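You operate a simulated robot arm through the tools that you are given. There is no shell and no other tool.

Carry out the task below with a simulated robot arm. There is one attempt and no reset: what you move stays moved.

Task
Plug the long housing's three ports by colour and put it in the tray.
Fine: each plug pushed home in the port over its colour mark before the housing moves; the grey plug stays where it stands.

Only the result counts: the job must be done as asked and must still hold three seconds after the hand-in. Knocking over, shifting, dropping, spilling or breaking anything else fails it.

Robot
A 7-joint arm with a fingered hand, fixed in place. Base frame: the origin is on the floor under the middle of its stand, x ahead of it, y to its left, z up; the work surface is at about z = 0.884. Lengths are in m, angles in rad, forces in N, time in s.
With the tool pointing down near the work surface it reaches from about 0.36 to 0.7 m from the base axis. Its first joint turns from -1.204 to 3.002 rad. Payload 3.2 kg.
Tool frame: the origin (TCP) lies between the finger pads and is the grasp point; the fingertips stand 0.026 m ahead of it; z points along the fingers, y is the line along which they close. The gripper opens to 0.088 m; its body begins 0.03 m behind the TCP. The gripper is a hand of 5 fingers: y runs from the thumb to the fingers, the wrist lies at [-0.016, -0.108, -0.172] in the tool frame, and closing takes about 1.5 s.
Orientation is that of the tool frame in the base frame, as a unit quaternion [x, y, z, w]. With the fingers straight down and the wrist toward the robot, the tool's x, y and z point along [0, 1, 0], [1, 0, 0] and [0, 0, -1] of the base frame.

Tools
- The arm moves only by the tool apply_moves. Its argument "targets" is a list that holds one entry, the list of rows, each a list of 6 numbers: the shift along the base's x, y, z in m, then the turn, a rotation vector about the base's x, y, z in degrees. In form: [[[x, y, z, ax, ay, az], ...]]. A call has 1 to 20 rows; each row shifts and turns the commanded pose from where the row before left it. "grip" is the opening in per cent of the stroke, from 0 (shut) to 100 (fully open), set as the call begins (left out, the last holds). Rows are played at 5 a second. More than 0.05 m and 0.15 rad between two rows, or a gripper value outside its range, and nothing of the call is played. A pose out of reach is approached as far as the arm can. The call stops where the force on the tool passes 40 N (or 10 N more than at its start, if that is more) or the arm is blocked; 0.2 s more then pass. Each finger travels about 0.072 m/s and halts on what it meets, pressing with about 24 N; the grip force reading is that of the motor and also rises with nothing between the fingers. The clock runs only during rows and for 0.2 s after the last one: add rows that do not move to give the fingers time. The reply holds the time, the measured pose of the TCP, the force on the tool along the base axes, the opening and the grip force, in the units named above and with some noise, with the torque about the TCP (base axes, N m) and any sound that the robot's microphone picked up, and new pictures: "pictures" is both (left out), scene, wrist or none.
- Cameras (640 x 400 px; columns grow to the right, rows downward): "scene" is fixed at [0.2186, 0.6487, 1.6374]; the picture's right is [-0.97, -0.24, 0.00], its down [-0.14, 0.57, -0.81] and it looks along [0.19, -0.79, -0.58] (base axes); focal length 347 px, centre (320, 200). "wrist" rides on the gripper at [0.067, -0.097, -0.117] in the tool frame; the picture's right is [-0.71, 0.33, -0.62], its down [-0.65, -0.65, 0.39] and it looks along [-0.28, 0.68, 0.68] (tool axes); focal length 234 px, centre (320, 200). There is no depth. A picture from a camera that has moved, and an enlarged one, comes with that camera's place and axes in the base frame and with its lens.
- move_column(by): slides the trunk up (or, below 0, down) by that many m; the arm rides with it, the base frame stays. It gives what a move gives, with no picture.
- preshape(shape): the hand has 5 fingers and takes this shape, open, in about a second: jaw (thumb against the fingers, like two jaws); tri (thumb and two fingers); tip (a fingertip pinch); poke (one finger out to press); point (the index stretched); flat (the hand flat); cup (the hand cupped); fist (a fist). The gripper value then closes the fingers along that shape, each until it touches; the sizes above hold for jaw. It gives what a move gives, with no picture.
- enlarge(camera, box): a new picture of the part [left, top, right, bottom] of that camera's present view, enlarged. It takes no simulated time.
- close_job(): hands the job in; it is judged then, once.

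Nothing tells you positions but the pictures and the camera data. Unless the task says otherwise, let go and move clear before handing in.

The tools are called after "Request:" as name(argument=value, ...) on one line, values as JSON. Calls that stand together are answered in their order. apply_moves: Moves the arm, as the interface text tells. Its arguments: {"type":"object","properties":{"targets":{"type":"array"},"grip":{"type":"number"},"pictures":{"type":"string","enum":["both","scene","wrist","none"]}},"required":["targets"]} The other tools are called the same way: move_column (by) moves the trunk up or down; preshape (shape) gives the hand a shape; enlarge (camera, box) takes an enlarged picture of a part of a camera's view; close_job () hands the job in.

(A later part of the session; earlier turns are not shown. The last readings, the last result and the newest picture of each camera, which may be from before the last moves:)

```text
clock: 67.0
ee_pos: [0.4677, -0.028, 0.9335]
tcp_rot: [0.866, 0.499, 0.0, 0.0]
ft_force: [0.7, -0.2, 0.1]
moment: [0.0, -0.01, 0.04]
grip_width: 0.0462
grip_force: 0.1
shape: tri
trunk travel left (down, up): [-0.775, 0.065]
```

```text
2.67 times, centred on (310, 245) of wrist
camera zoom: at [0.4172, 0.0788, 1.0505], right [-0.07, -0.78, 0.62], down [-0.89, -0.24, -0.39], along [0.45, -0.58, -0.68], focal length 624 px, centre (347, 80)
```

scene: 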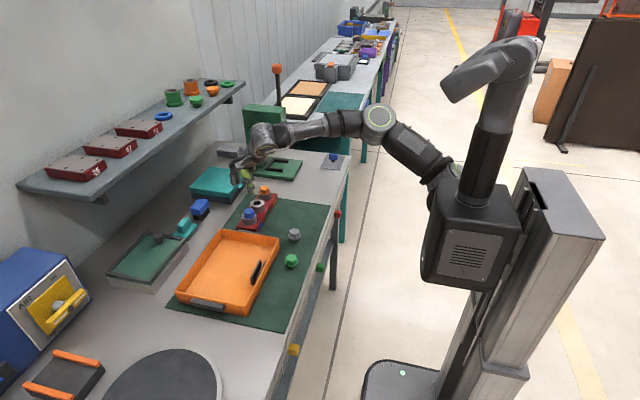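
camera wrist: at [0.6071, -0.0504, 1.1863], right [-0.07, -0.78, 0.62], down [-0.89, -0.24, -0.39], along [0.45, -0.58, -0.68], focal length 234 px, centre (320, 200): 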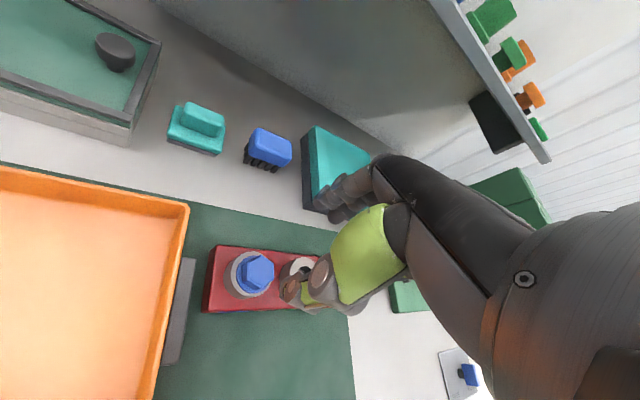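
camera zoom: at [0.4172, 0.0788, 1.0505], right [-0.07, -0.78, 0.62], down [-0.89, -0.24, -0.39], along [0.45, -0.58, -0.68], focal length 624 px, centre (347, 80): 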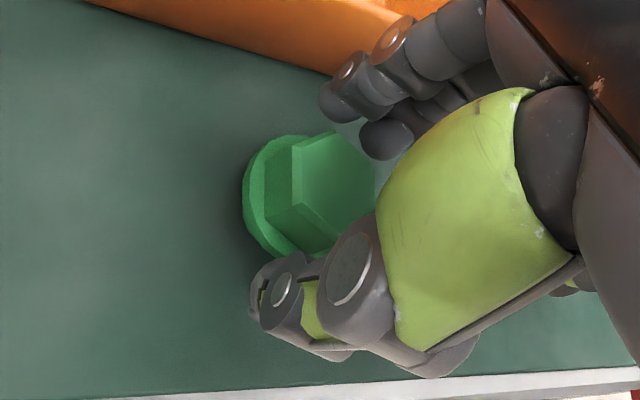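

The hand is about 2 mm short in x compared with the earlier grasps. I'll nudge and close.

Request:
apply_moves(targets=[[[0.002, 0.0003, 0, 0, 0, 0], [0, 0, 0, 0, 0, 0], [0, 0, 0, 0, 0, 0], [0, 0, 0, 0, 0, 0], [0, 0, 0, 0, 0, 0]]], pictures="none")

Request:
enlarge(camera="wrist", box=[260, 170, 360, 320])

Request:
apply_moves(targets=[[[0, 0, 0, 0, 0, 0], [0, 0, 0, 0, 0, 0], [0, 0, 0, 0, 0, 0], [0, 0, 0, 0, 0, 0], [0, 0, 0, 0, 0, 0], [0, 0, 0, 0, 0, 0], [0, 0, 0, 0, 0, 0]]], grip=0, pictures="none")

Request:
enlarge(camera="scene", box=[265, 235, 315, 275])

Request:
enlarge(camera="wrist", box=[260, 170, 360, 320])

```text
clock: 68.2
ee_pos: [0.4707, -0.0267, 0.9327]
tcp_rot: [0.866, 0.5, 0.0, 0.0]
ft_force: [0.4, -0.2, -0.6]
moment: [0.01, -0.02, -0.01]
grip_width: 0.0463
grip_force: 0.1
shape: tri
trunk travel left (down, up): [-0.775, 0.065]
```

```text
2.67 times, centred on (310, 245) of wrist
camera zoom: at [0.4199, 0.0792, 1.0501], right [-0.07, -0.78, 0.62], down [-0.89, -0.24, -0.39], along [0.45, -0.58, -0.68], focal length 624 px, centre (347, 80)
```

zoom: 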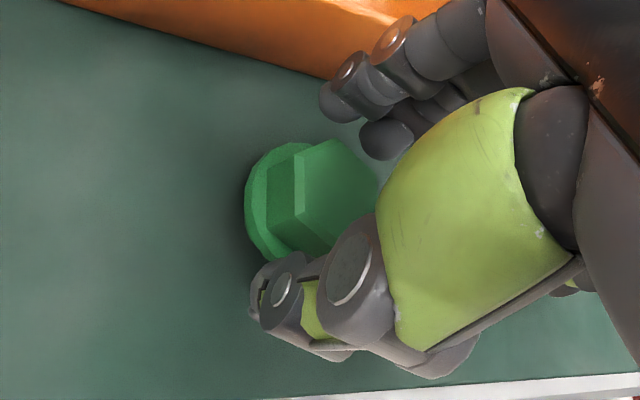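

```text
clock: 69.8
ee_pos: [0.4702, -0.0274, 0.9335]
tcp_rot: [0.866, 0.5, -0.001, 0.0]
ft_force: [0.0, -0.8, 0.6]
moment: [0.0, 0.02, -0.04]
grip_width: 0.0235
grip_force: 24.1
shape: tri
trunk travel left (down, up): [-0.775, 0.065]
```

```text
10.00 times, centred on (290, 255) of scene
camera zoom: at [0.2186, 0.6487, 1.6374], right [-0.97, -0.24, 0.0], down [-0.14, 0.57, -0.81], along [0.19, -0.79, -0.58], focal length 3468 px, centre (620, -350)
```

zoom: 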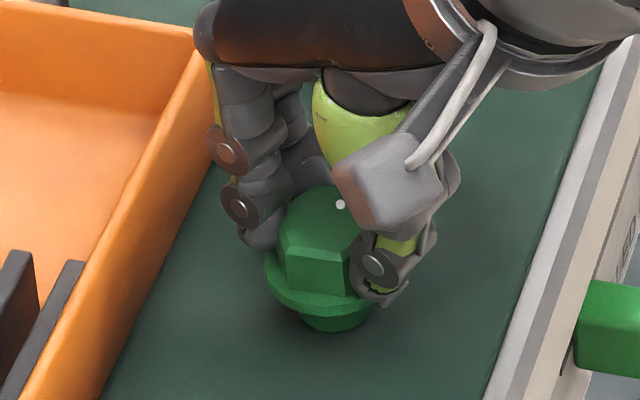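

```text
2.67 times, centred on (310, 245) of wrist
camera zoom: at [0.4199, 0.0792, 1.0501], right [-0.07, -0.78, 0.62], down [-0.89, -0.24, -0.39], along [0.45, -0.58, -0.68], focal length 624 px, centre (347, 80)
```

zoom: 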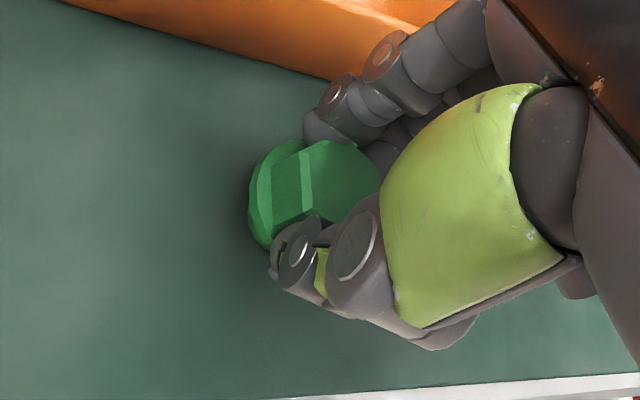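

Green is gripped. I'll lift high, carry it over the middle port at about (0.6547, -0.2272) and settle 1 cm above the rim.

Request:
apply_moves(targets=[[[0, 0, 0.01, 0, 0, 0], [0, 0, 0.035, 0, 0, 0], [0, 0, 0.035, 0, 0, 0], [0, 0, 0.04, 0, 0, 0], [0.0307, -0.0333, 0, 0, 0, 0], [0.0307, -0.0333, 0, 0, 0, 0], [0.0307, -0.0333, 0, 0, 0, 0], [0.0307, -0.0333, 0, 0, 0, 0], [0.0307, -0.0333, 0, 0, 0, 0], [0.0307, -0.0333, 0, 0, 0, 0], [0, 0, 0, 0, 0, 0], [0, 0, -0.02, 0, 0, 0], [0, 0, 0, 0, 0, 0], [0, 0, 0, 0, 0, 0], [0, 0, 0, 0, 0, 0], [0, 0, 0, 0, 0, 0], [0, 0, 0, 0, 0, 0]]], pictures="none")

Request:
enlarge(camera="scene", box=[236, 175, 284, 211])

Request:
enlarge(camera="wrist", box=[200, 170, 360, 320])

```text
clock: 73.4
ee_pos: [0.6563, -0.2261, 1.0362]
tcp_rot: [0.866, 0.5, 0.0, 0.0]
ft_force: [-0.3, -0.2, -0.4]
moment: [0.01, -0.01, -0.01]
grip_width: 0.0234
grip_force: 24.2
shape: tri
trunk travel left (down, up): [-0.775, 0.065]
```

```text
11.11 times, centred on (260, 193) of scene
camera zoom: at [0.2186, 0.6487, 1.6374], right [-0.97, -0.24, 0.0], down [-0.14, 0.57, -0.81], along [0.19, -0.79, -0.58], focal length 3853 px, centre (987, 278)
```

zoom: 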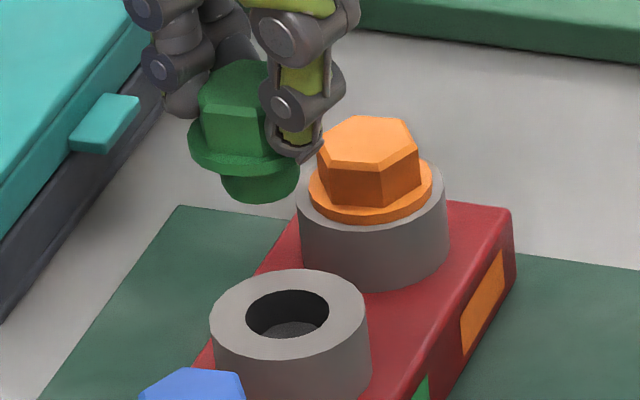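

```text
2.67 times, centred on (280, 245) of wrist
camera zoom: at [0.6051, -0.1192, 1.1531], right [-0.07, -0.78, 0.62], down [-0.89, -0.24, -0.39], along [0.45, -0.58, -0.68], focal length 624 px, centre (427, 80)
```

zoom: 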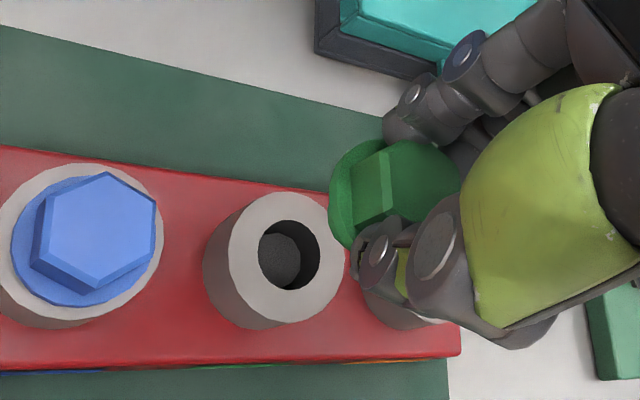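

Clear of the neighbours. I'll lower to about 1 cm above the rim and settle.

Request:
apply_moves(targets=[[[-0.0005, -0.001, -0.015, 0, 0, 0], [0, 0, -0.015, 0, 0, 0], [0, 0, -0.008, 0, 0, 0], [0, 0, 0, 0, 0, 0], [0, 0, 0, 0, 0, 0], [0, 0, 0, 0, 0, 0], [0, 0, 0, 0, 0, 0], [0, 0, 0, 0, 0, 0], [0, 0, 0, 0, 0, 0]]], pictures="none")

Request:
enlarge(camera="scene", box=[242, 188, 274, 212])

Request:
enlarge(camera="wrist", box=[220, 170, 360, 320])

```text
clock: 75.4
ee_pos: [0.6548, -0.2284, 0.9957]
tcp_rot: [0.866, 0.5, 0.001, 0.0]
ft_force: [-0.2, 0.0, 0.1]
moment: [-0.02, 0.02, -0.01]
grip_width: 0.0231
grip_force: 23.7
shape: tri
trunk travel left (down, up): [-0.775, 0.065]
```

```text
16.00 times, centred on (258, 200) of scene
camera zoom: at [0.2186, 0.6487, 1.6374], right [-0.97, -0.24, 0.0], down [-0.14, 0.57, -0.81], along [0.19, -0.79, -0.58], focal length 5548 px, centre (1312, 200)
```

zoom: 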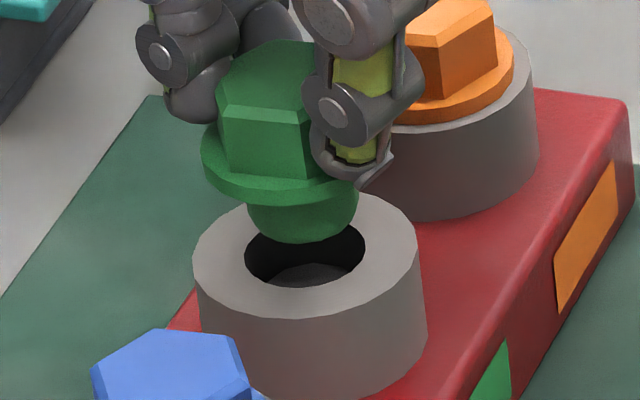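

```text
2.67 times, centred on (290, 245) of wrist
camera zoom: at [0.6031, -0.1229, 1.1126], right [-0.07, -0.78, 0.62], down [-0.89, -0.24, -0.39], along [0.45, -0.58, -0.68], focal length 624 px, centre (400, 80)
```

zoom: 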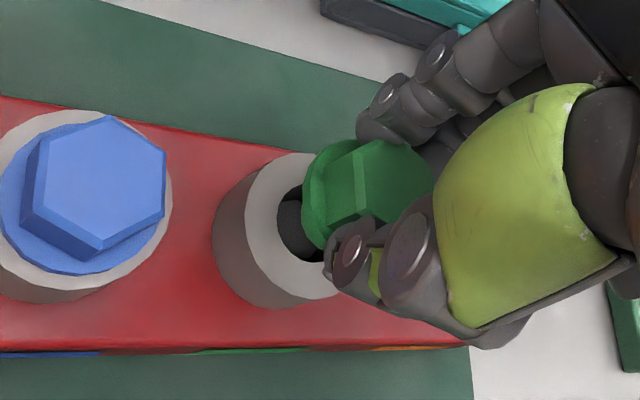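

Nearly aligned, with about 1 mm still to go in y that the arm is converging on. I'll lower 6 mm, settle and re-check.

Request:
apply_moves(targets=[[[0, 0.0004, -0.002, 0, 0, 0], [0, 0, -0.002, 0, 0, 0], [0, 0, -0.002, 0, 0, 0], [0, 0, 0, 0, 0, 0], [0, 0, 0, 0, 0, 0], [0, 0, 0, 0, 0, 0], [0, 0, 0, 0, 0, 0], [0, 0, 0, 0, 0, 0], [0, 0, 0, 0, 0, 0]]], pictures="none")

Request:
enlarge(camera="scene", box=[242, 188, 274, 212])

Request:
enlarge(camera="wrist", box=[250, 190, 320, 270])

```text
clock: 77.4
ee_pos: [0.6537, -0.2257, 0.9914]
tcp_rot: [0.866, 0.5, -0.001, 0.0]
ft_force: [0.2, 0.0, -0.6]
moment: [0.0, -0.01, 0.01]
grip_width: 0.0232
grip_force: 23.7
shape: tri
trunk travel left (down, up): [-0.775, 0.065]
```

```text
16.00 times, centred on (258, 200) of scene
camera zoom: at [0.2186, 0.6487, 1.6374], right [-0.97, -0.24, 0.0], down [-0.14, 0.57, -0.81], along [0.19, -0.79, -0.58], focal length 5548 px, centre (1312, 200)
```

zoom: 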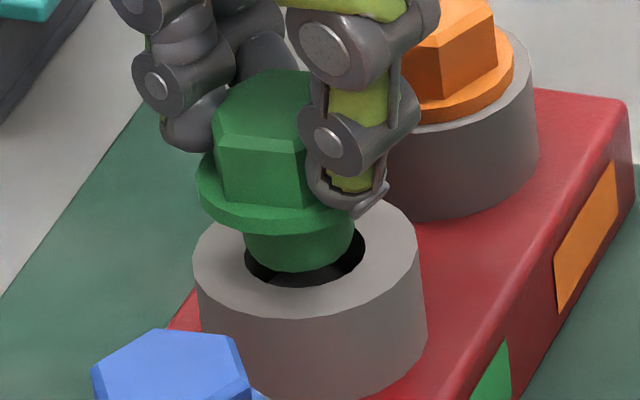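

```text
5.00 times, centred on (285, 230) of wrist
camera zoom: at [0.6037, -0.1205, 1.1067], right [-0.07, -0.78, 0.62], down [-0.89, -0.24, -0.39], along [0.45, -0.58, -0.68], focal length 1171 px, centre (495, 50)
```

zoom: 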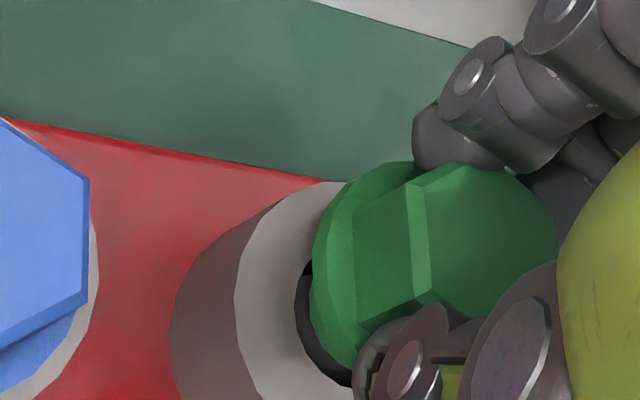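

Residual is about -0.5 mm in x and -1 mm in y. I'll correct and lower to rim level.

Request:
apply_moves(targets=[[[-0.0004, -0.0006, 0, 0, 0, 0], [0, 0, 0, 0, 0, 0], [0, 0, 0, 0, 0, 0], [0, 0, -0.001, 0, 0, 0], [0, 0, -0.001, 0, 0, 0], [0, 0, -0.001, 0, 0, 0], [0, 0, 0, 0, 0, 0], [0, 0, 0, 0, 0, 0], [0, 0, 0, 0, 0, 0], [0, 0, 0, 0, 0, 0]]], pictures="none")

Request:
enlarge(camera="scene", box=[242, 188, 274, 212])

Request:
enlarge(camera="wrist", box=[250, 190, 320, 270])

```text
clock: 79.6
ee_pos: [0.6521, -0.2268, 0.9864]
tcp_rot: [0.866, 0.5, 0.001, -0.001]
ft_force: [-0.2, -0.4, -0.9]
moment: [0.02, 0.01, 0.02]
grip_width: 0.0229
grip_force: 23.9
shape: tri
trunk travel left (down, up): [-0.775, 0.065]
```

```text
16.00 times, centred on (258, 200) of scene
camera zoom: at [0.2186, 0.6487, 1.6374], right [-0.97, -0.24, 0.0], down [-0.14, 0.57, -0.81], along [0.19, -0.79, -0.58], focal length 5548 px, centre (1312, 200)
```

zoom: 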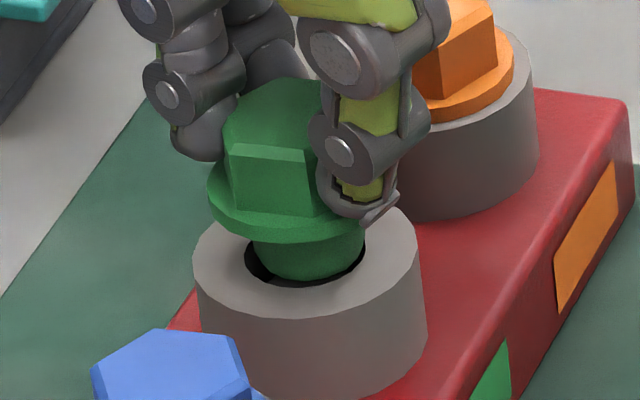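

```text
5.00 times, centred on (285, 230) of wrist
camera zoom: at [0.6022, -0.1218, 1.1038], right [-0.07, -0.78, 0.62], down [-0.89, -0.24, -0.39], along [0.45, -0.58, -0.68], focal length 1171 px, centre (495, 50)
```

zoom: 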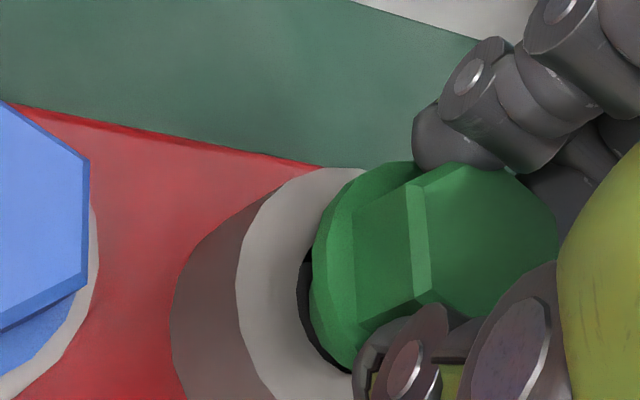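

y is good now, but x slipped about 1 mm toward the robot. I'll correct x and check again before going in.

Request:
apply_moves(targets=[[[0.0009, 0, 0, 0, 0, 0], [0, 0, 0, 0, 0, 0], [0, 0, 0, 0, 0, 0], [0, 0, 0, 0, 0, 0], [0, 0, 0, 0, 0, 0], [0, 0, 0, 0, 0, 0]]], pictures="none")

Request:
enlarge(camera="scene", box=[242, 188, 274, 212])

Request:
enlarge(camera="wrist", box=[250, 190, 320, 270])

```text
clock: 81.0
ee_pos: [0.6545, -0.2292, 0.9871]
tcp_rot: [0.866, 0.501, 0.0, 0.0]
ft_force: [-0.3, -1.0, -0.3]
moment: [0.03, 0.01, -0.01]
grip_width: 0.0231
grip_force: 24.1
shape: tri
trunk travel left (down, up): [-0.775, 0.065]
```

```text
16.00 times, centred on (258, 200) of scene
camera zoom: at [0.2186, 0.6487, 1.6374], right [-0.97, -0.24, 0.0], down [-0.14, 0.57, -0.81], along [0.19, -0.79, -0.58], focal length 5548 px, centre (1312, 200)
```

zoom: 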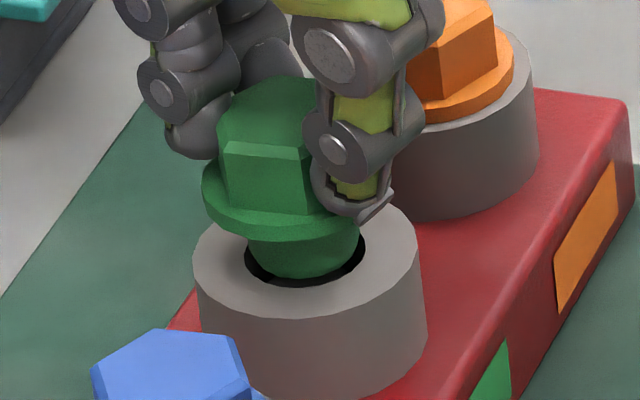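

```text
5.00 times, centred on (285, 230) of wrist
camera zoom: at [0.6037, -0.1224, 1.1036], right [-0.07, -0.78, 0.62], down [-0.89, -0.24, -0.39], along [0.45, -0.58, -0.68], focal length 1171 px, centre (495, 50)
```

zoom: 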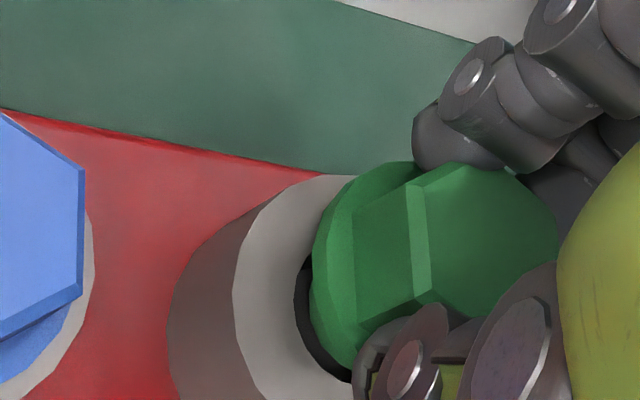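

Within about 0.9 mm on both axes. I'll make a small correction and descend 3 mm, watching the force.

Request:
apply_moves(targets=[[[-0.0004, 0.0006, 0, 0, 0, 0], [0, 0, 0, 0, 0, 0], [0, 0, -0.001, 0, 0, 0], [0, 0, -0.001, 0, 0, 0], [0, 0, -0.001, 0, 0, 0], [0, 0, 0, 0, 0, 0], [0, 0, 0, 0, 0, 0]]], pictures="none")

Request:
enlarge(camera="scene", box=[242, 188, 274, 212])

Request:
enlarge(camera="wrist", box=[250, 190, 320, 270])

```text
clock: 82.6
ee_pos: [0.6552, -0.2268, 0.9826]
tcp_rot: [0.866, 0.5, 0.0, 0.0]
ft_force: [0.3, 0.2, -0.8]
moment: [-0.01, 0.03, -0.01]
grip_width: 0.0234
grip_force: 24.1
shape: tri
trunk travel left (down, up): [-0.775, 0.065]
```

```text
16.00 times, centred on (258, 200) of scene
camera zoom: at [0.2186, 0.6487, 1.6374], right [-0.97, -0.24, 0.0], down [-0.14, 0.57, -0.81], along [0.19, -0.79, -0.58], focal length 5548 px, centre (1312, 200)
```

zoom: 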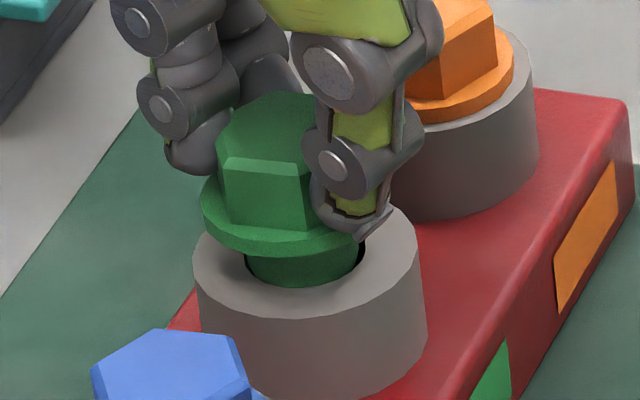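

```text
5.00 times, centred on (285, 230) of wrist
camera zoom: at [0.6038, -0.1213, 1.1003], right [-0.07, -0.78, 0.62], down [-0.89, -0.24, -0.39], along [0.45, -0.58, -0.68], focal length 1171 px, centre (495, 50)
```

zoom: 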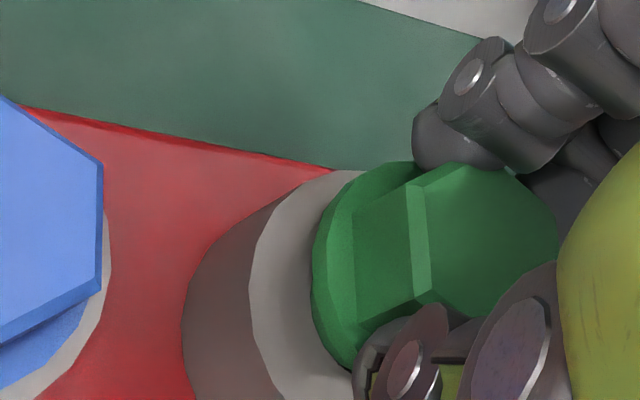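

It's about 2 mm inside with no force. I'll trim x slightly and continue down.

Request:
apply_moves(targets=[[[-0.0005, 0, -0.001, 0, 0, 0], [0, 0, -0.001, 0, 0, 0], [0, 0, -0.001, 0, 0, 0], [0, 0, -0.001, 0, 0, 0], [0, 0, 0, 0, 0, 0], [0, 0, 0, 0, 0, 0]]], pictures="none")

Request:
enlarge(camera="scene", box=[242, 188, 274, 212])

```text
clock: 84.0
ee_pos: [0.6535, -0.2274, 0.9791]
tcp_rot: [0.866, 0.5, 0.0, 0.0]
ft_force: [-0.4, -1.4, -0.5]
moment: [-0.02, -0.04, -0.02]
grip_width: 0.0231
grip_force: 23.6
shape: tri
trunk travel left (down, up): [-0.775, 0.065]
```

```text
16.00 times, centred on (258, 200) of scene
camera zoom: at [0.2186, 0.6487, 1.6374], right [-0.97, -0.24, 0.0], down [-0.14, 0.57, -0.81], along [0.19, -0.79, -0.58], focal length 5548 px, centre (1312, 200)
```

zoom: 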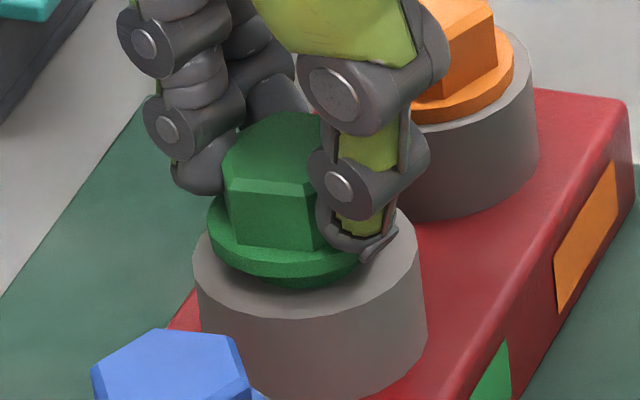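

It's sliding in. I'll continue down to home.

Request:
apply_moves(targets=[[[0, 0, -0.001, 0, 0, 0], [0, 0, -0.001, 0, 0, 0], [0, 0, -0.001, 0, 0, 0], [0, 0, -0.001, 0, 0, 0], [0, 0, -0.001, 0, 0, 0], [0, 0, -0.001, 0, 0, 0], [0, 0, 0, 0, 0, 0], [0, 0, 0, 0, 0, 0]]], pictures="none")

Request:
apply_moves(targets=[[[0, 0, -0.001, 0, 0, 0], [0, 0, -0.001, 0, 0, 0], [0, 0, -0.001, 0, 0, 0], [0, 0, 0, 0, 0, 0], [0, 0, 0, 0, 0, 0]]], pictures="none")

Request:
apply_moves(targets=[[[0, 0, -0.001, 0, 0, 0], [0, 0, -0.001, 0, 0, 0], [0, 0, -0.001, 0, 0, 0], [0, 0, 0, 0, 0, 0], [0, 0, 0, 0, 0, 0], [0, 0, 0, 0, 0, 0]]], pictures="none")

Request:
enlarge(camera="scene", box=[242, 188, 274, 212])

```text
clock: 85.8
ee_pos: [0.6553, -0.2258, 0.9737]
tcp_rot: [0.866, 0.5, 0.0, 0.001]
ft_force: [0.2, -2.0, 5.9]
moment: [-0.05, -0.04, 0.03]
grip_width: 0.0231
grip_force: 24.0
shape: tri
trunk travel left (down, up): [-0.775, 0.065]
```

```text
clock: 87.0
ee_pos: [0.6539, -0.2282, 0.9713]
tcp_rot: [0.866, 0.5, 0.0, 0.0]
ft_force: [-0.1, -0.8, 5.2]
moment: [0.01, 0.0, 0.04]
grip_width: 0.0229
grip_force: 23.8
shape: tri
trunk travel left (down, up): [-0.775, 0.065]
```

```text
clock: 88.4
ee_pos: [0.6534, -0.2269, 0.9693]
tcp_rot: [0.866, 0.5, 0.001, 0.001]
ft_force: [3.1, -2.8, 15.0]
moment: [-0.19, -0.21, 0.03]
grip_width: 0.0232
grip_force: 23.8
shape: tri
trunk travel left (down, up): [-0.775, 0.065]
```

```text
16.00 times, centred on (258, 200) of scene
camera zoom: at [0.2186, 0.6487, 1.6374], right [-0.97, -0.24, 0.0], down [-0.14, 0.57, -0.81], along [0.19, -0.79, -0.58], focal length 5548 px, centre (1312, 200)
```

zoom: 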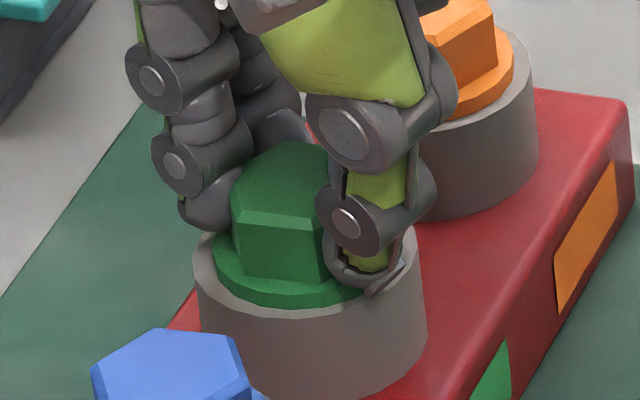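

Seating force is 15 N. One more small push to match the others, then I'll unload, release and lift.

Request:
apply_moves(targets=[[[0, 0, -0.0015, 0, 0, 0], [0, 0, 0, 0, 0, 0], [0, 0, 0, 0, 0, 0], [0, 0, 0, 0, 0, 0]]], pictures="none")

Request:
apply_moves(targets=[[[0, 0, 0.003, 0, 0, 0], [0, 0, 0, 0, 0, 0], [0, 0, 0, 0, 0, 0]]], pictures="none")

Request:
apply_moves(targets=[[[0, 0, 0, 0, 0, 0], [0, 0, 0, 0, 0, 0], [0, 0, 0, 0, 0, 0], [0, 0, 0, 0, 0, 0], [0, 0, 0, 0, 0, 0]]], grip=58, pictures="none")

Request:
apply_moves(targets=[[[0, 0, 0.01, 0, 0, 0], [0, 0, 0.03, 0, 0, 0], [0, 0, 0.04, 0, 0, 0], [0, 0, 0.04, 0, 0, 0], [0, 0, 0, 0, 0, 0]]], pictures="both")

Request:
enlarge(camera="scene", box=[230, 170, 290, 230])

```text
clock: 89.4
ee_pos: [0.6527, -0.2276, 0.9687]
tcp_rot: [0.866, 0.501, 0.002, 0.002]
ft_force: [4.7, -3.8, 21.3]
moment: [-0.23, -0.28, -0.01]
grip_width: 0.024
grip_force: 24.0
shape: tri
trunk travel left (down, up): [-0.775, 0.065]
```

```text
clock: 90.2
ee_pos: [0.6521, -0.2261, 0.9679]
tcp_rot: [0.866, 0.5, 0.001, 0.0]
ft_force: [4.1, -1.5, 15.9]
moment: [-0.18, -0.28, -0.04]
grip_width: 0.0238
grip_force: 24.1
shape: tri
trunk travel left (down, up): [-0.775, 0.065]
```

```text
clock: 91.4
ee_pos: [0.6535, -0.2279, 0.9668]
tcp_rot: [0.866, 0.499, 0.0, 0.0]
ft_force: [0.0, -0.5, 0.0]
moment: [-0.01, -0.01, 0.0]
grip_width: 0.0506
grip_force: 0.0
shape: tri
trunk travel left (down, up): [-0.775, 0.065]
```

```text
clock: 92.6
ee_pos: [0.6535, -0.2306, 1.089]
tcp_rot: [0.866, 0.501, -0.001, 0.0]
ft_force: [0.1, -0.3, 0.5]
moment: [0.01, 0.01, -0.01]
grip_width: 0.0507
grip_force: 0.1
shape: tri
trunk travel left (down, up): [-0.775, 0.065]
camera wrist: at [0.6037, -0.125, 1.2062], right [-0.07, -0.78, 0.62], down [-0.89, -0.24, -0.39], along [0.45, -0.58, -0.68], focal length 234 px, centre (320, 200)
```

scene: 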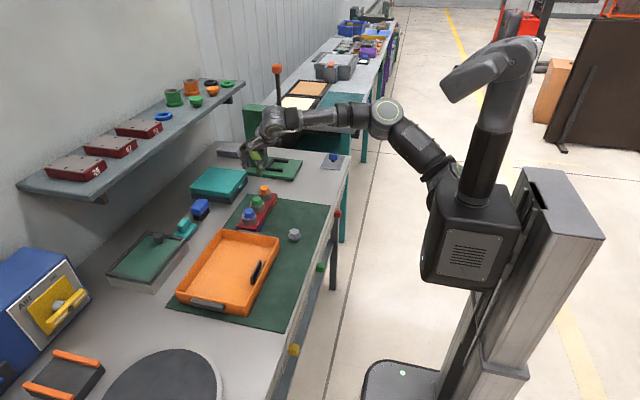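
wrist: 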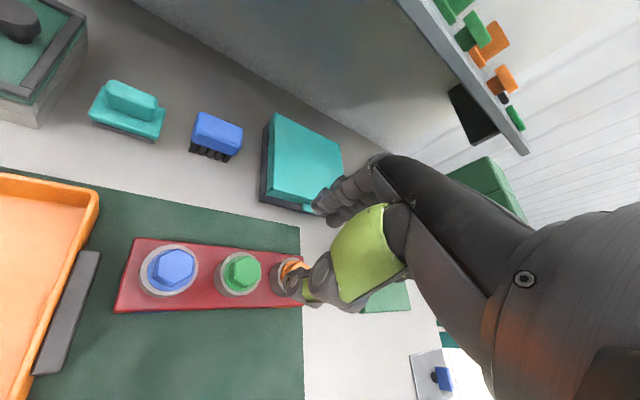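

```text
6.67 times, centred on (260, 200) of scene
camera zoom: at [0.2186, 0.6487, 1.6374], right [-0.97, -0.24, 0.0], down [-0.14, 0.57, -0.81], along [0.19, -0.79, -0.58], focal length 2312 px, centre (720, 200)
```

zoom: 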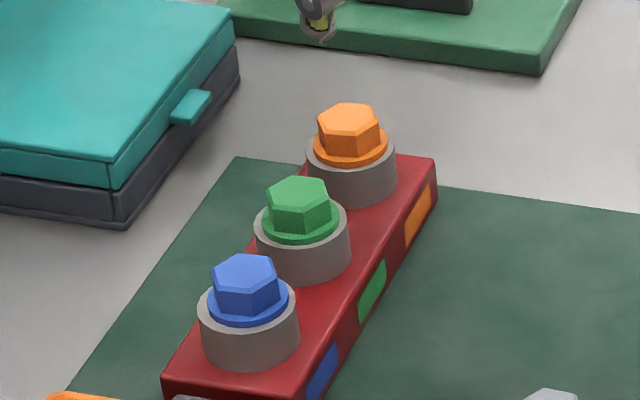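

All three plugs are seated in their ports over the matching marks, and the grey plug stands untouched. Now I'll measure the housing body and the tray for the transfer.

Request:
enlarge(camera="scene", box=[232, 180, 282, 240])

Request:
enlarge(camera="scene", box=[170, 220, 290, 320])

Request:
enlarge(camera="wrist", box=[90, 210, 350, 340])

Request:
preshape(shape="jaw")

```text
6.67 times, centred on (257, 210) of scene
camera zoom: at [0.2186, 0.6487, 1.6374], right [-0.97, -0.24, 0.0], down [-0.14, 0.57, -0.81], along [0.19, -0.79, -0.58], focal length 2312 px, centre (740, 133)
```

zoom: 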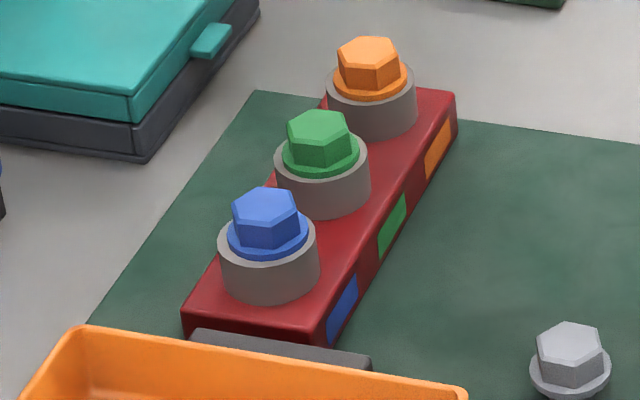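

```text
4.00 times, centred on (230, 270) of scene
camera zoom: at [0.2186, 0.6487, 1.6374], right [-0.97, -0.24, 0.0], down [-0.14, 0.57, -0.81], along [0.19, -0.79, -0.58], focal length 1387 px, centre (680, -80)
```

zoom: 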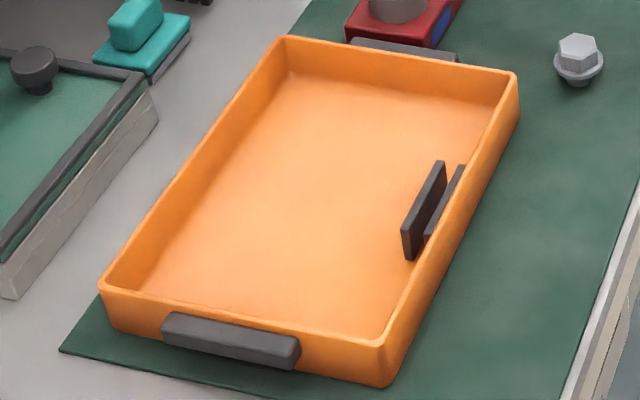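

```text
2.46 times, centred on (220, 275) of wrist
camera zoom: at [0.6037, -0.125, 1.2062], right [-0.07, -0.78, 0.62], down [-0.89, -0.24, -0.39], along [0.45, -0.58, -0.68], focal length 576 px, centre (566, 15)
```

zoom: 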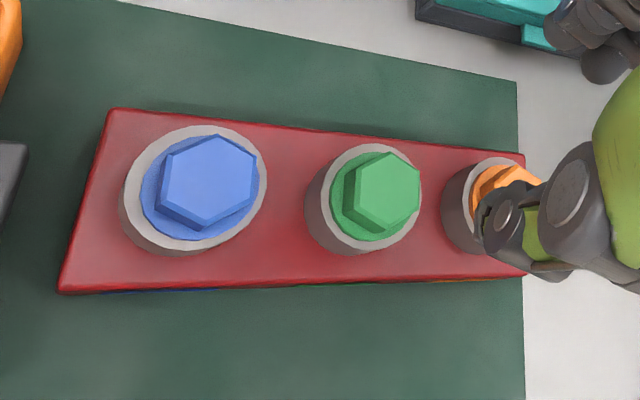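

```text
clock: 93.5
ee_pos: [0.6542, -0.2308, 1.0884]
tcp_rot: [0.866, 0.5, 0.0, 0.0]
ft_force: [0.3, 0.3, 0.6]
moment: [-0.02, 0.0, 0.01]
grip_width: 0.0878
grip_force: 0.0
shape: jaw
trunk travel left (down, up): [-0.775, 0.065]
```

The housing body spans roughly x 0.618 to 0.686 and y -0.33 to -0.122, and the tray interior is about 0.185 x 0.242 with a dark bracket along its near wall. I'll turn the hand square to the body (yaw 0) and hover above it with the jaw fully open.

Request:
apply_moves(targets=[[[0, 0, 0, 0, 0, 7.5], [0, 0, 0, 0, 0, 7.5], [0, 0, 0, 0, 0, 7.5], [-0.0005, 0.001, 0, 0, 0, 7.5], [0, 0, -0.04, 0, 0, 0], [0, 0, -0.028, 0, 0, 0], [0, 0, 0, 0, 0, 0], [0, 0, 0, 0, 0, 0], [0, 0, 0, 0, 0, 0], [0, 0, 0, 0, 0, 0], [0, 0, 0, 0, 0, 0]]], grip=100, pictures="wrist")

Request:
enlarge(camera="scene", box=[220, 160, 300, 230])

Request:
enlarge(camera="wrist", box=[140, 120, 400, 320])

```text
clock: 95.9
ee_pos: [0.654, -0.2246, 1.0204]
tcp_rot: [0.707, 0.707, 0.0, 0.0]
ft_force: [0.6, 0.7, 0.9]
moment: [-0.04, 0.0, -0.01]
grip_width: 0.0876
grip_force: 0.0
shape: jaw
trunk travel left (down, up): [-0.775, 0.065]
camera wrist: at [0.5566, -0.1593, 1.1372], right [0.33, -0.71, 0.62], down [-0.65, -0.65, -0.39], along [0.68, -0.28, -0.68], focal length 234 px, centre (320, 200)
```

wrist: 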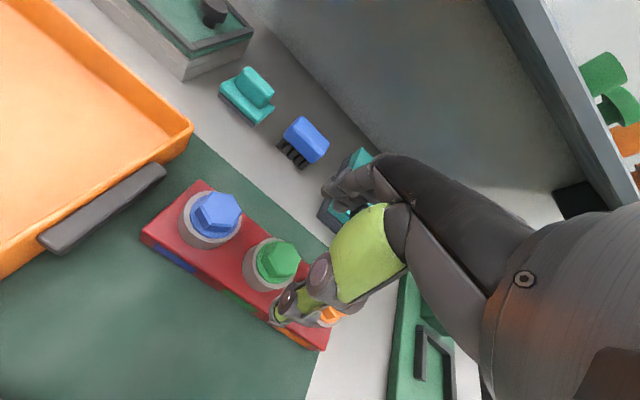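

```text
5.71 times, centred on (260, 195) of scene
camera zoom: at [0.2186, 0.6487, 1.6374], right [-0.97, -0.24, 0.0], down [-0.14, 0.57, -0.81], along [0.19, -0.79, -0.58], focal length 1981 px, centre (663, 229)
```

zoom: 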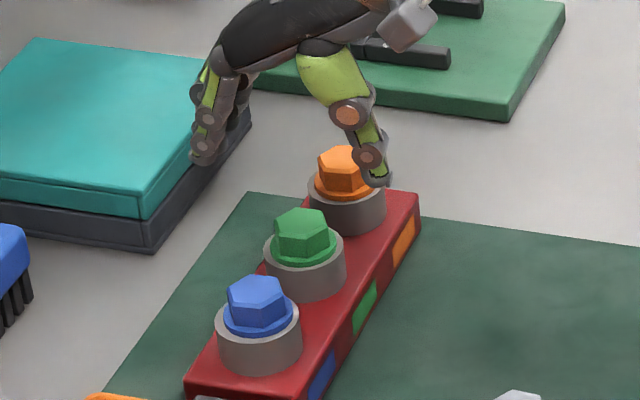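

```text
2.00 times, centred on (270, 220) of wrist
camera zoom: at [0.5566, -0.1593, 1.1372], right [0.33, -0.71, 0.62], down [-0.65, -0.65, -0.39], along [0.68, -0.28, -0.68], focal length 468 px, centre (420, 160)
```

zoom: 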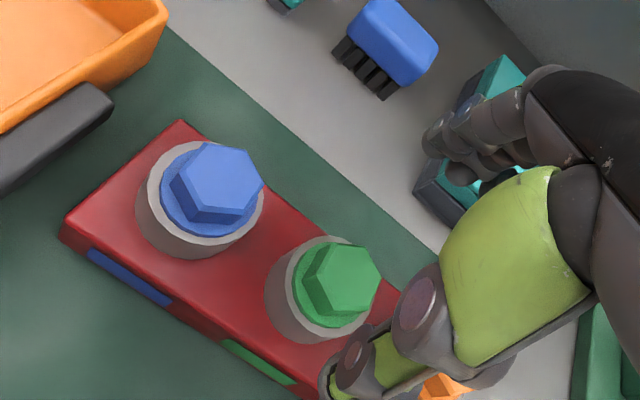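

The fingers straddle the body with about 9 mm to spare on each side. I'll lower partway and check palm clearance over the plug heads.

Request:
apply_moves(targets=[[[-0.0005, 0, -0.025, 0, 0, 0], [0, 0, -0.025, 0, 0, 0], [0, 0, -0.015, 0, 0, 0], [0, 0, 0, 0, 0, 0], [0, 0, 0, 0, 0, 0], [0, 0, 0, 0, 0, 0], [0, 0, 0, 0, 0, 0]]], pictures="none")

Request:
enlarge(camera="scene", box=[230, 170, 300, 230])

Request:
enlarge(camera="wrist", box=[220, 140, 400, 320])

```text
clock: 97.5
ee_pos: [0.6544, -0.2263, 0.9559]
tcp_rot: [0.707, 0.707, 0.0, 0.0]
ft_force: [0.3, -0.8, 0.0]
moment: [0.02, -0.02, 0.02]
grip_width: 0.0877
grip_force: 0.0
shape: jaw
trunk travel left (down, up): [-0.775, 0.065]
```

```text
6.67 times, centred on (265, 200) of scene
camera zoom: at [0.2186, 0.6487, 1.6374], right [-0.97, -0.24, 0.0], down [-0.14, 0.57, -0.81], along [0.19, -0.79, -0.58], focal length 2312 px, centre (687, 200)
```

zoom: 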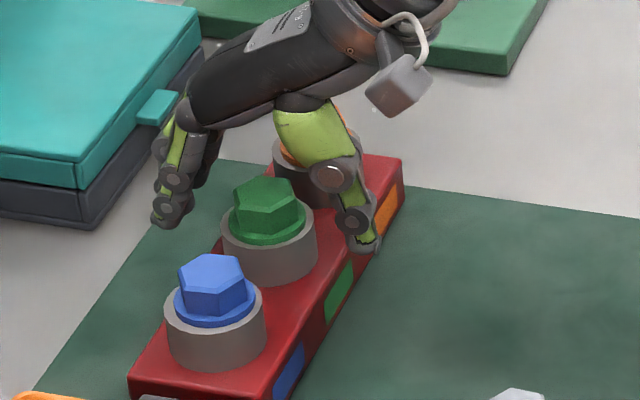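

```text
2.22 times, centred on (310, 230) of wrist
camera zoom: at [0.5569, -0.1599, 1.0735], right [0.33, -0.71, 0.62], down [-0.65, -0.65, -0.39], along [0.68, -0.28, -0.68], focal length 520 px, centre (342, 133)
```

zoom: 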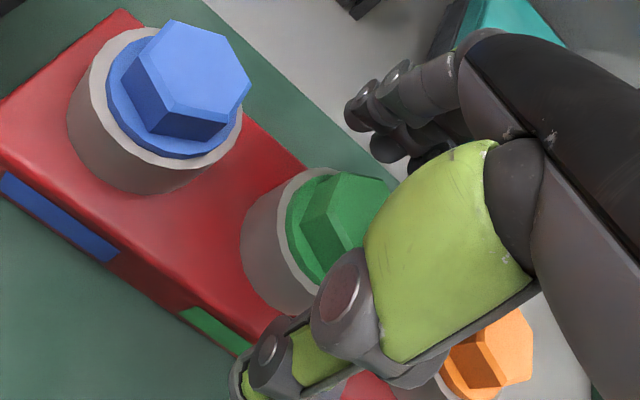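

The palm still has several centimetres over the green head, which will leave about 2 cm at grasp height. I'll continue down to grip the body's sides.

Request:
apply_moves(targets=[[[-0.0005, 0, -0.01, 0, 0, 0], [0, 0, -0.01, 0, 0, 0], [0, 0, -0.005, 0, 0, 0], [0, 0, 0, 0, 0, 0], [0, 0, 0, 0, 0, 0], [0, 0, 0, 0, 0, 0]]], pictures="none")

Request:
enlarge(camera="scene", box=[230, 180, 290, 230])

Request:
enlarge(camera="wrist", box=[240, 160, 380, 320])

```text
clock: 98.9
ee_pos: [0.6548, -0.2264, 0.9311]
tcp_rot: [0.706, 0.708, -0.001, 0.0]
ft_force: [-0.8, 0.8, 0.3]
moment: [0.02, 0.04, 0.0]
grip_width: 0.0878
grip_force: 0.1
shape: jaw
trunk travel left (down, up): [-0.775, 0.065]
```

```text
8.00 times, centred on (260, 205) of scene
camera zoom: at [0.2186, 0.6487, 1.6374], right [-0.97, -0.24, 0.0], down [-0.14, 0.57, -0.81], along [0.19, -0.79, -0.58], focal length 2774 px, centre (800, 160)
```

zoom: 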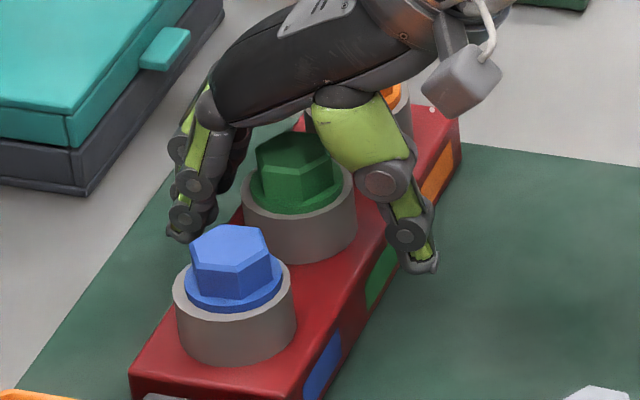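

```text
2.50 times, centred on (310, 240) of wrist
camera zoom: at [0.556, -0.1596, 1.048], right [0.33, -0.71, 0.62], down [-0.65, -0.65, -0.39], along [0.68, -0.28, -0.68], focal length 585 px, centre (345, 100)
```

zoom: 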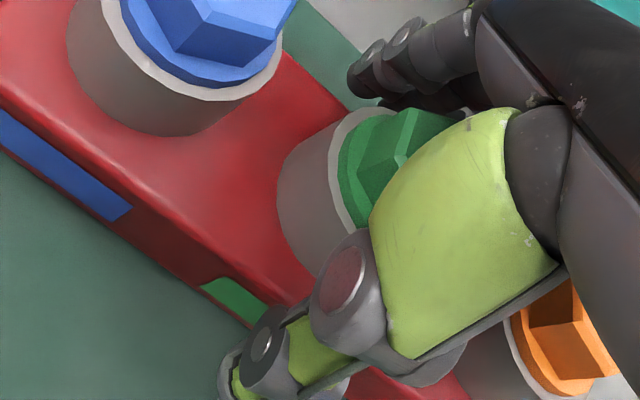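

At this height the inner side of the thumb would come close to the green head if I went much lower, so I'll go just 6 mm further, giving about 15 mm of finger overlap on the body, and close gently.

Request:
apply_moves(targets=[[[0, 0, -0.003, 0, 0, 0], [0, 0, -0.003, 0, 0, 0], [0, 0, 0, 0, 0, 0], [0, 0, 0, 0, 0, 0], [0, 0, 0, 0, 0, 0]]], pictures="none")

Request:
apply_moves(targets=[[[0, 0, 0, 0, 0, 0], [0, 0, 0, 0, 0, 0], [0, 0, 0, 0, 0, 0], [0, 0, 0, 0, 0, 0], [0, 0, 0, 0, 0, 0], [0, 0, 0, 0, 0, 0]]], grip=70, pictures="none")

Request:
enlarge(camera="scene", box=[230, 180, 290, 230])

Request:
enlarge(camera="wrist", box=[240, 160, 380, 320])

```text
clock: 100.1
ee_pos: [0.6523, -0.2267, 0.9245]
tcp_rot: [0.708, 0.707, 0.0, 0.0]
ft_force: [0.5, 0.0, 0.3]
moment: [-0.02, -0.01, 0.02]
grip_width: 0.0879
grip_force: 0.0
shape: jaw
trunk travel left (down, up): [-0.775, 0.065]
```

```text
clock: 101.5
ee_pos: [0.6522, -0.2269, 0.9242]
tcp_rot: [0.707, 0.707, 0.001, 0.0]
ft_force: [3.4, -0.3, 2.0]
moment: [0.01, -0.01, 0.03]
grip_width: 0.0657
grip_force: 24.2
shape: jaw
trunk travel left (down, up): [-0.775, 0.065]
```

```text
8.00 times, centred on (260, 205) of scene
camera zoom: at [0.2186, 0.6487, 1.6374], right [-0.97, -0.24, 0.0], down [-0.14, 0.57, -0.81], along [0.19, -0.79, -0.58], focal length 2774 px, centre (800, 160)
```

zoom: 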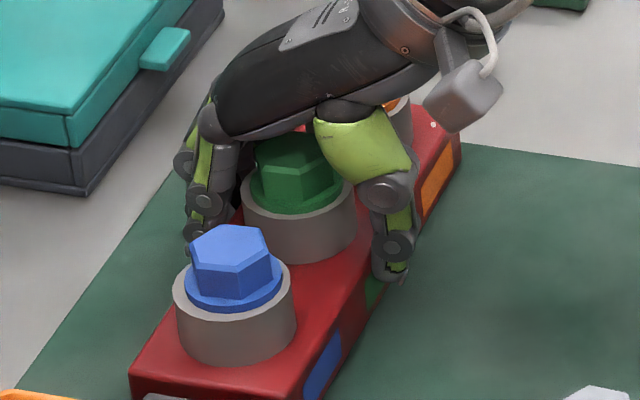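

```text
2.50 times, centred on (310, 240) of wrist
camera zoom: at [0.5562, -0.16, 1.041], right [0.33, -0.71, 0.62], down [-0.65, -0.65, -0.39], along [0.68, -0.28, -0.68], focal length 585 px, centre (345, 100)
```

zoom: 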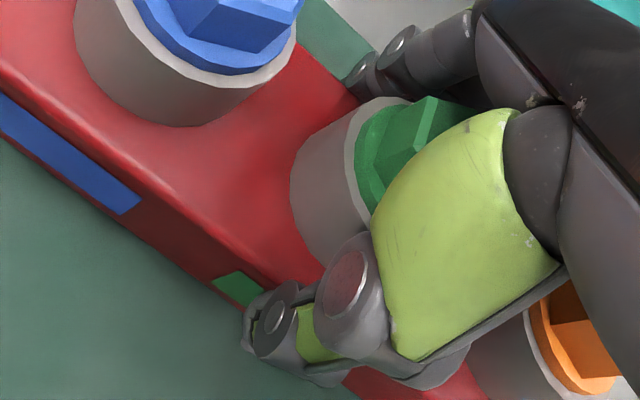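

The jaw is holding the body at 0.066 m wide with 24 N. I'll command a full close for a firm hold and lift slightly to test.

Request:
apply_moves(targets=[[[0, 0, 0, 0, 0, 0], [0, 0, 0, 0, 0, 0], [0, 0, 0, 0, 0, 0], [0, 0, 0, 0, 0, 0]]], grip=0, pictures="none")

Request:
apply_moves(targets=[[[0, 0, 0.003, 0, 0, 0], [0, 0, 0.005, 0, 0, 0], [0, 0, 0.005, 0, 0, 0], [0, 0, 0, 0, 0, 0], [0, 0, 0, 0, 0, 0]]], pictures="none")

Request:
enlarge(camera="scene", box=[230, 175, 290, 235])

Request:
enlarge(camera="wrist", box=[200, 140, 400, 320])

```text
clock: 102.5
ee_pos: [0.6542, -0.2256, 0.9239]
tcp_rot: [0.707, 0.707, 0.0, 0.0]
ft_force: [4.1, 0.3, 2.0]
moment: [-0.02, -0.05, 0.06]
grip_width: 0.0659
grip_force: 23.9
shape: jaw
trunk travel left (down, up): [-0.775, 0.065]
```

```text
clock: 103.7
ee_pos: [0.6553, -0.2281, 0.9343]
tcp_rot: [0.707, 0.707, -0.002, -0.001]
ft_force: [-0.9, 0.5, -17.3]
moment: [0.05, 0.03, 0.0]
grip_width: 0.0656
grip_force: 24.1
shape: jaw
trunk travel left (down, up): [-0.775, 0.065]
```

```text
6.67 times, centred on (260, 205) of scene
camera zoom: at [0.2186, 0.6487, 1.6374], right [-0.97, -0.24, 0.0], down [-0.14, 0.57, -0.81], along [0.19, -0.79, -0.58], focal length 2312 px, centre (720, 167)
```

zoom: 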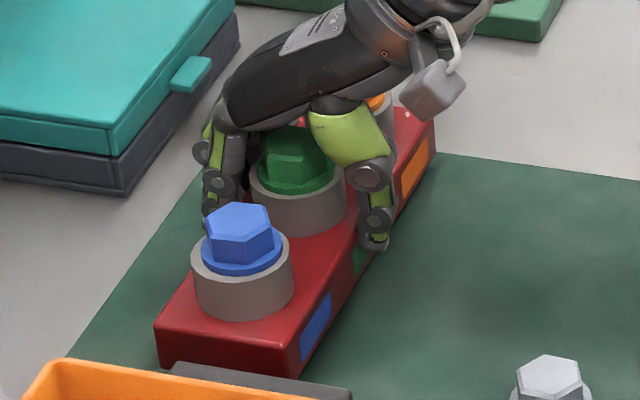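

```text
2.22 times, centred on (300, 230) of wrist
camera zoom: at [0.5589, -0.161, 1.0523], right [0.33, -0.71, 0.62], down [-0.66, -0.65, -0.39], along [0.68, -0.28, -0.68], focal length 520 px, centre (364, 133)
```

zoom: 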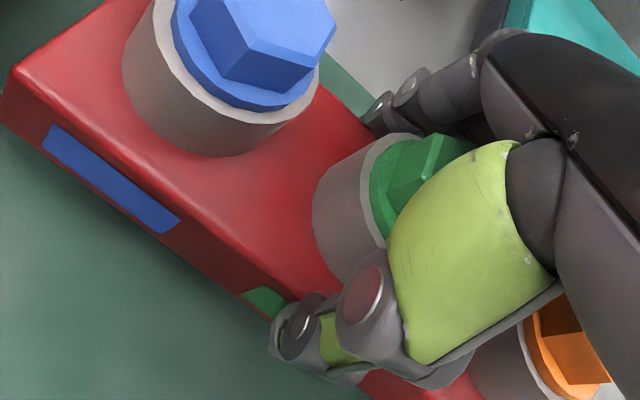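

The housing lifts at about 1.7 kg and is held level. I'll raise it slowly to clear the tray rim and check for slipping.

Request:
apply_moves(targets=[[[0, 0, 0.008, 0, 0, 0], [0, 0, 0.008, 0, 0, 0], [0, 0, 0.008, 0, 0, 0], [0, 0, 0.008, 0, 0, 0], [0, 0, 0.008, 0, 0, 0], [0, 0, 0.008, 0, 0, 0], [0, 0, 0.008, 0, 0, 0], [0, 0, 0, 0, 0, 0], [0, 0, 0, 0, 0, 0], [0, 0, 0, 0, 0, 0]]], pictures="scene")

Request:
enlarge(camera="scene", box=[225, 160, 295, 230])

Request:
enlarge(camera="wrist", box=[200, 140, 400, 320])

```text
clock: 105.9
ee_pos: [0.6561, -0.2276, 0.9927]
tcp_rot: [0.707, 0.707, -0.001, -0.003]
ft_force: [0.1, 1.0, -17.6]
moment: [0.03, 0.01, 0.02]
grip_width: 0.0651
grip_force: 24.0
shape: jaw
trunk travel left (down, up): [-0.775, 0.065]
```

scene: 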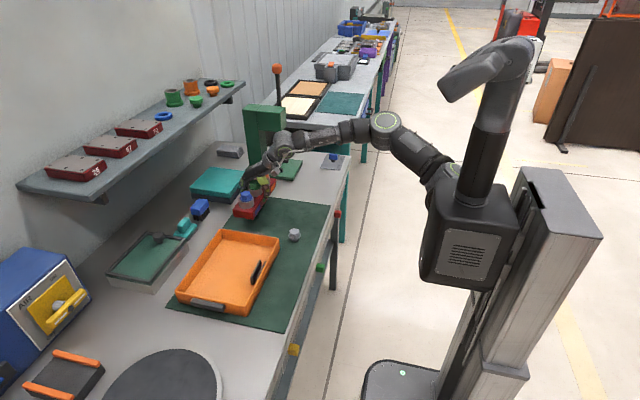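

```text
5.71 times, centred on (260, 195) of scene
camera zoom: at [0.2186, 0.6487, 1.6374], right [-0.97, -0.24, 0.0], down [-0.14, 0.57, -0.81], along [0.19, -0.79, -0.58], focal length 1981 px, centre (663, 229)
```

zoom: 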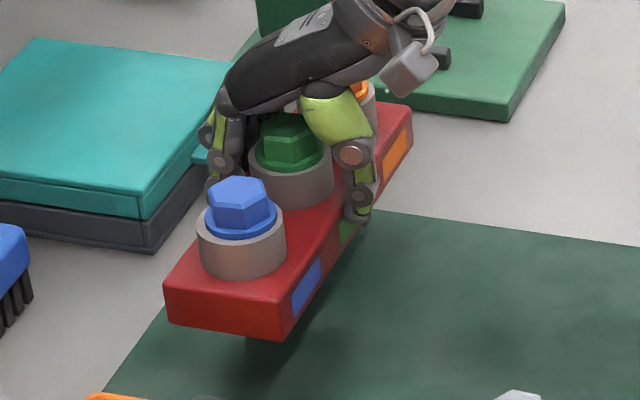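

```text
2.22 times, centred on (300, 230) of wrist
camera zoom: at [0.5584, -0.1606, 1.1097], right [0.33, -0.71, 0.62], down [-0.66, -0.65, -0.39], along [0.68, -0.28, -0.68], focal length 520 px, centre (364, 133)
```

zoom: 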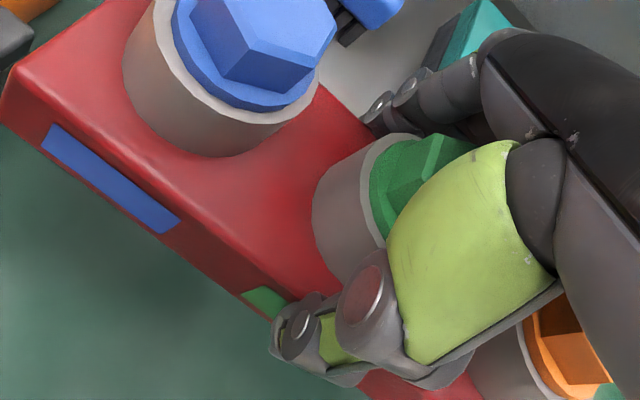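

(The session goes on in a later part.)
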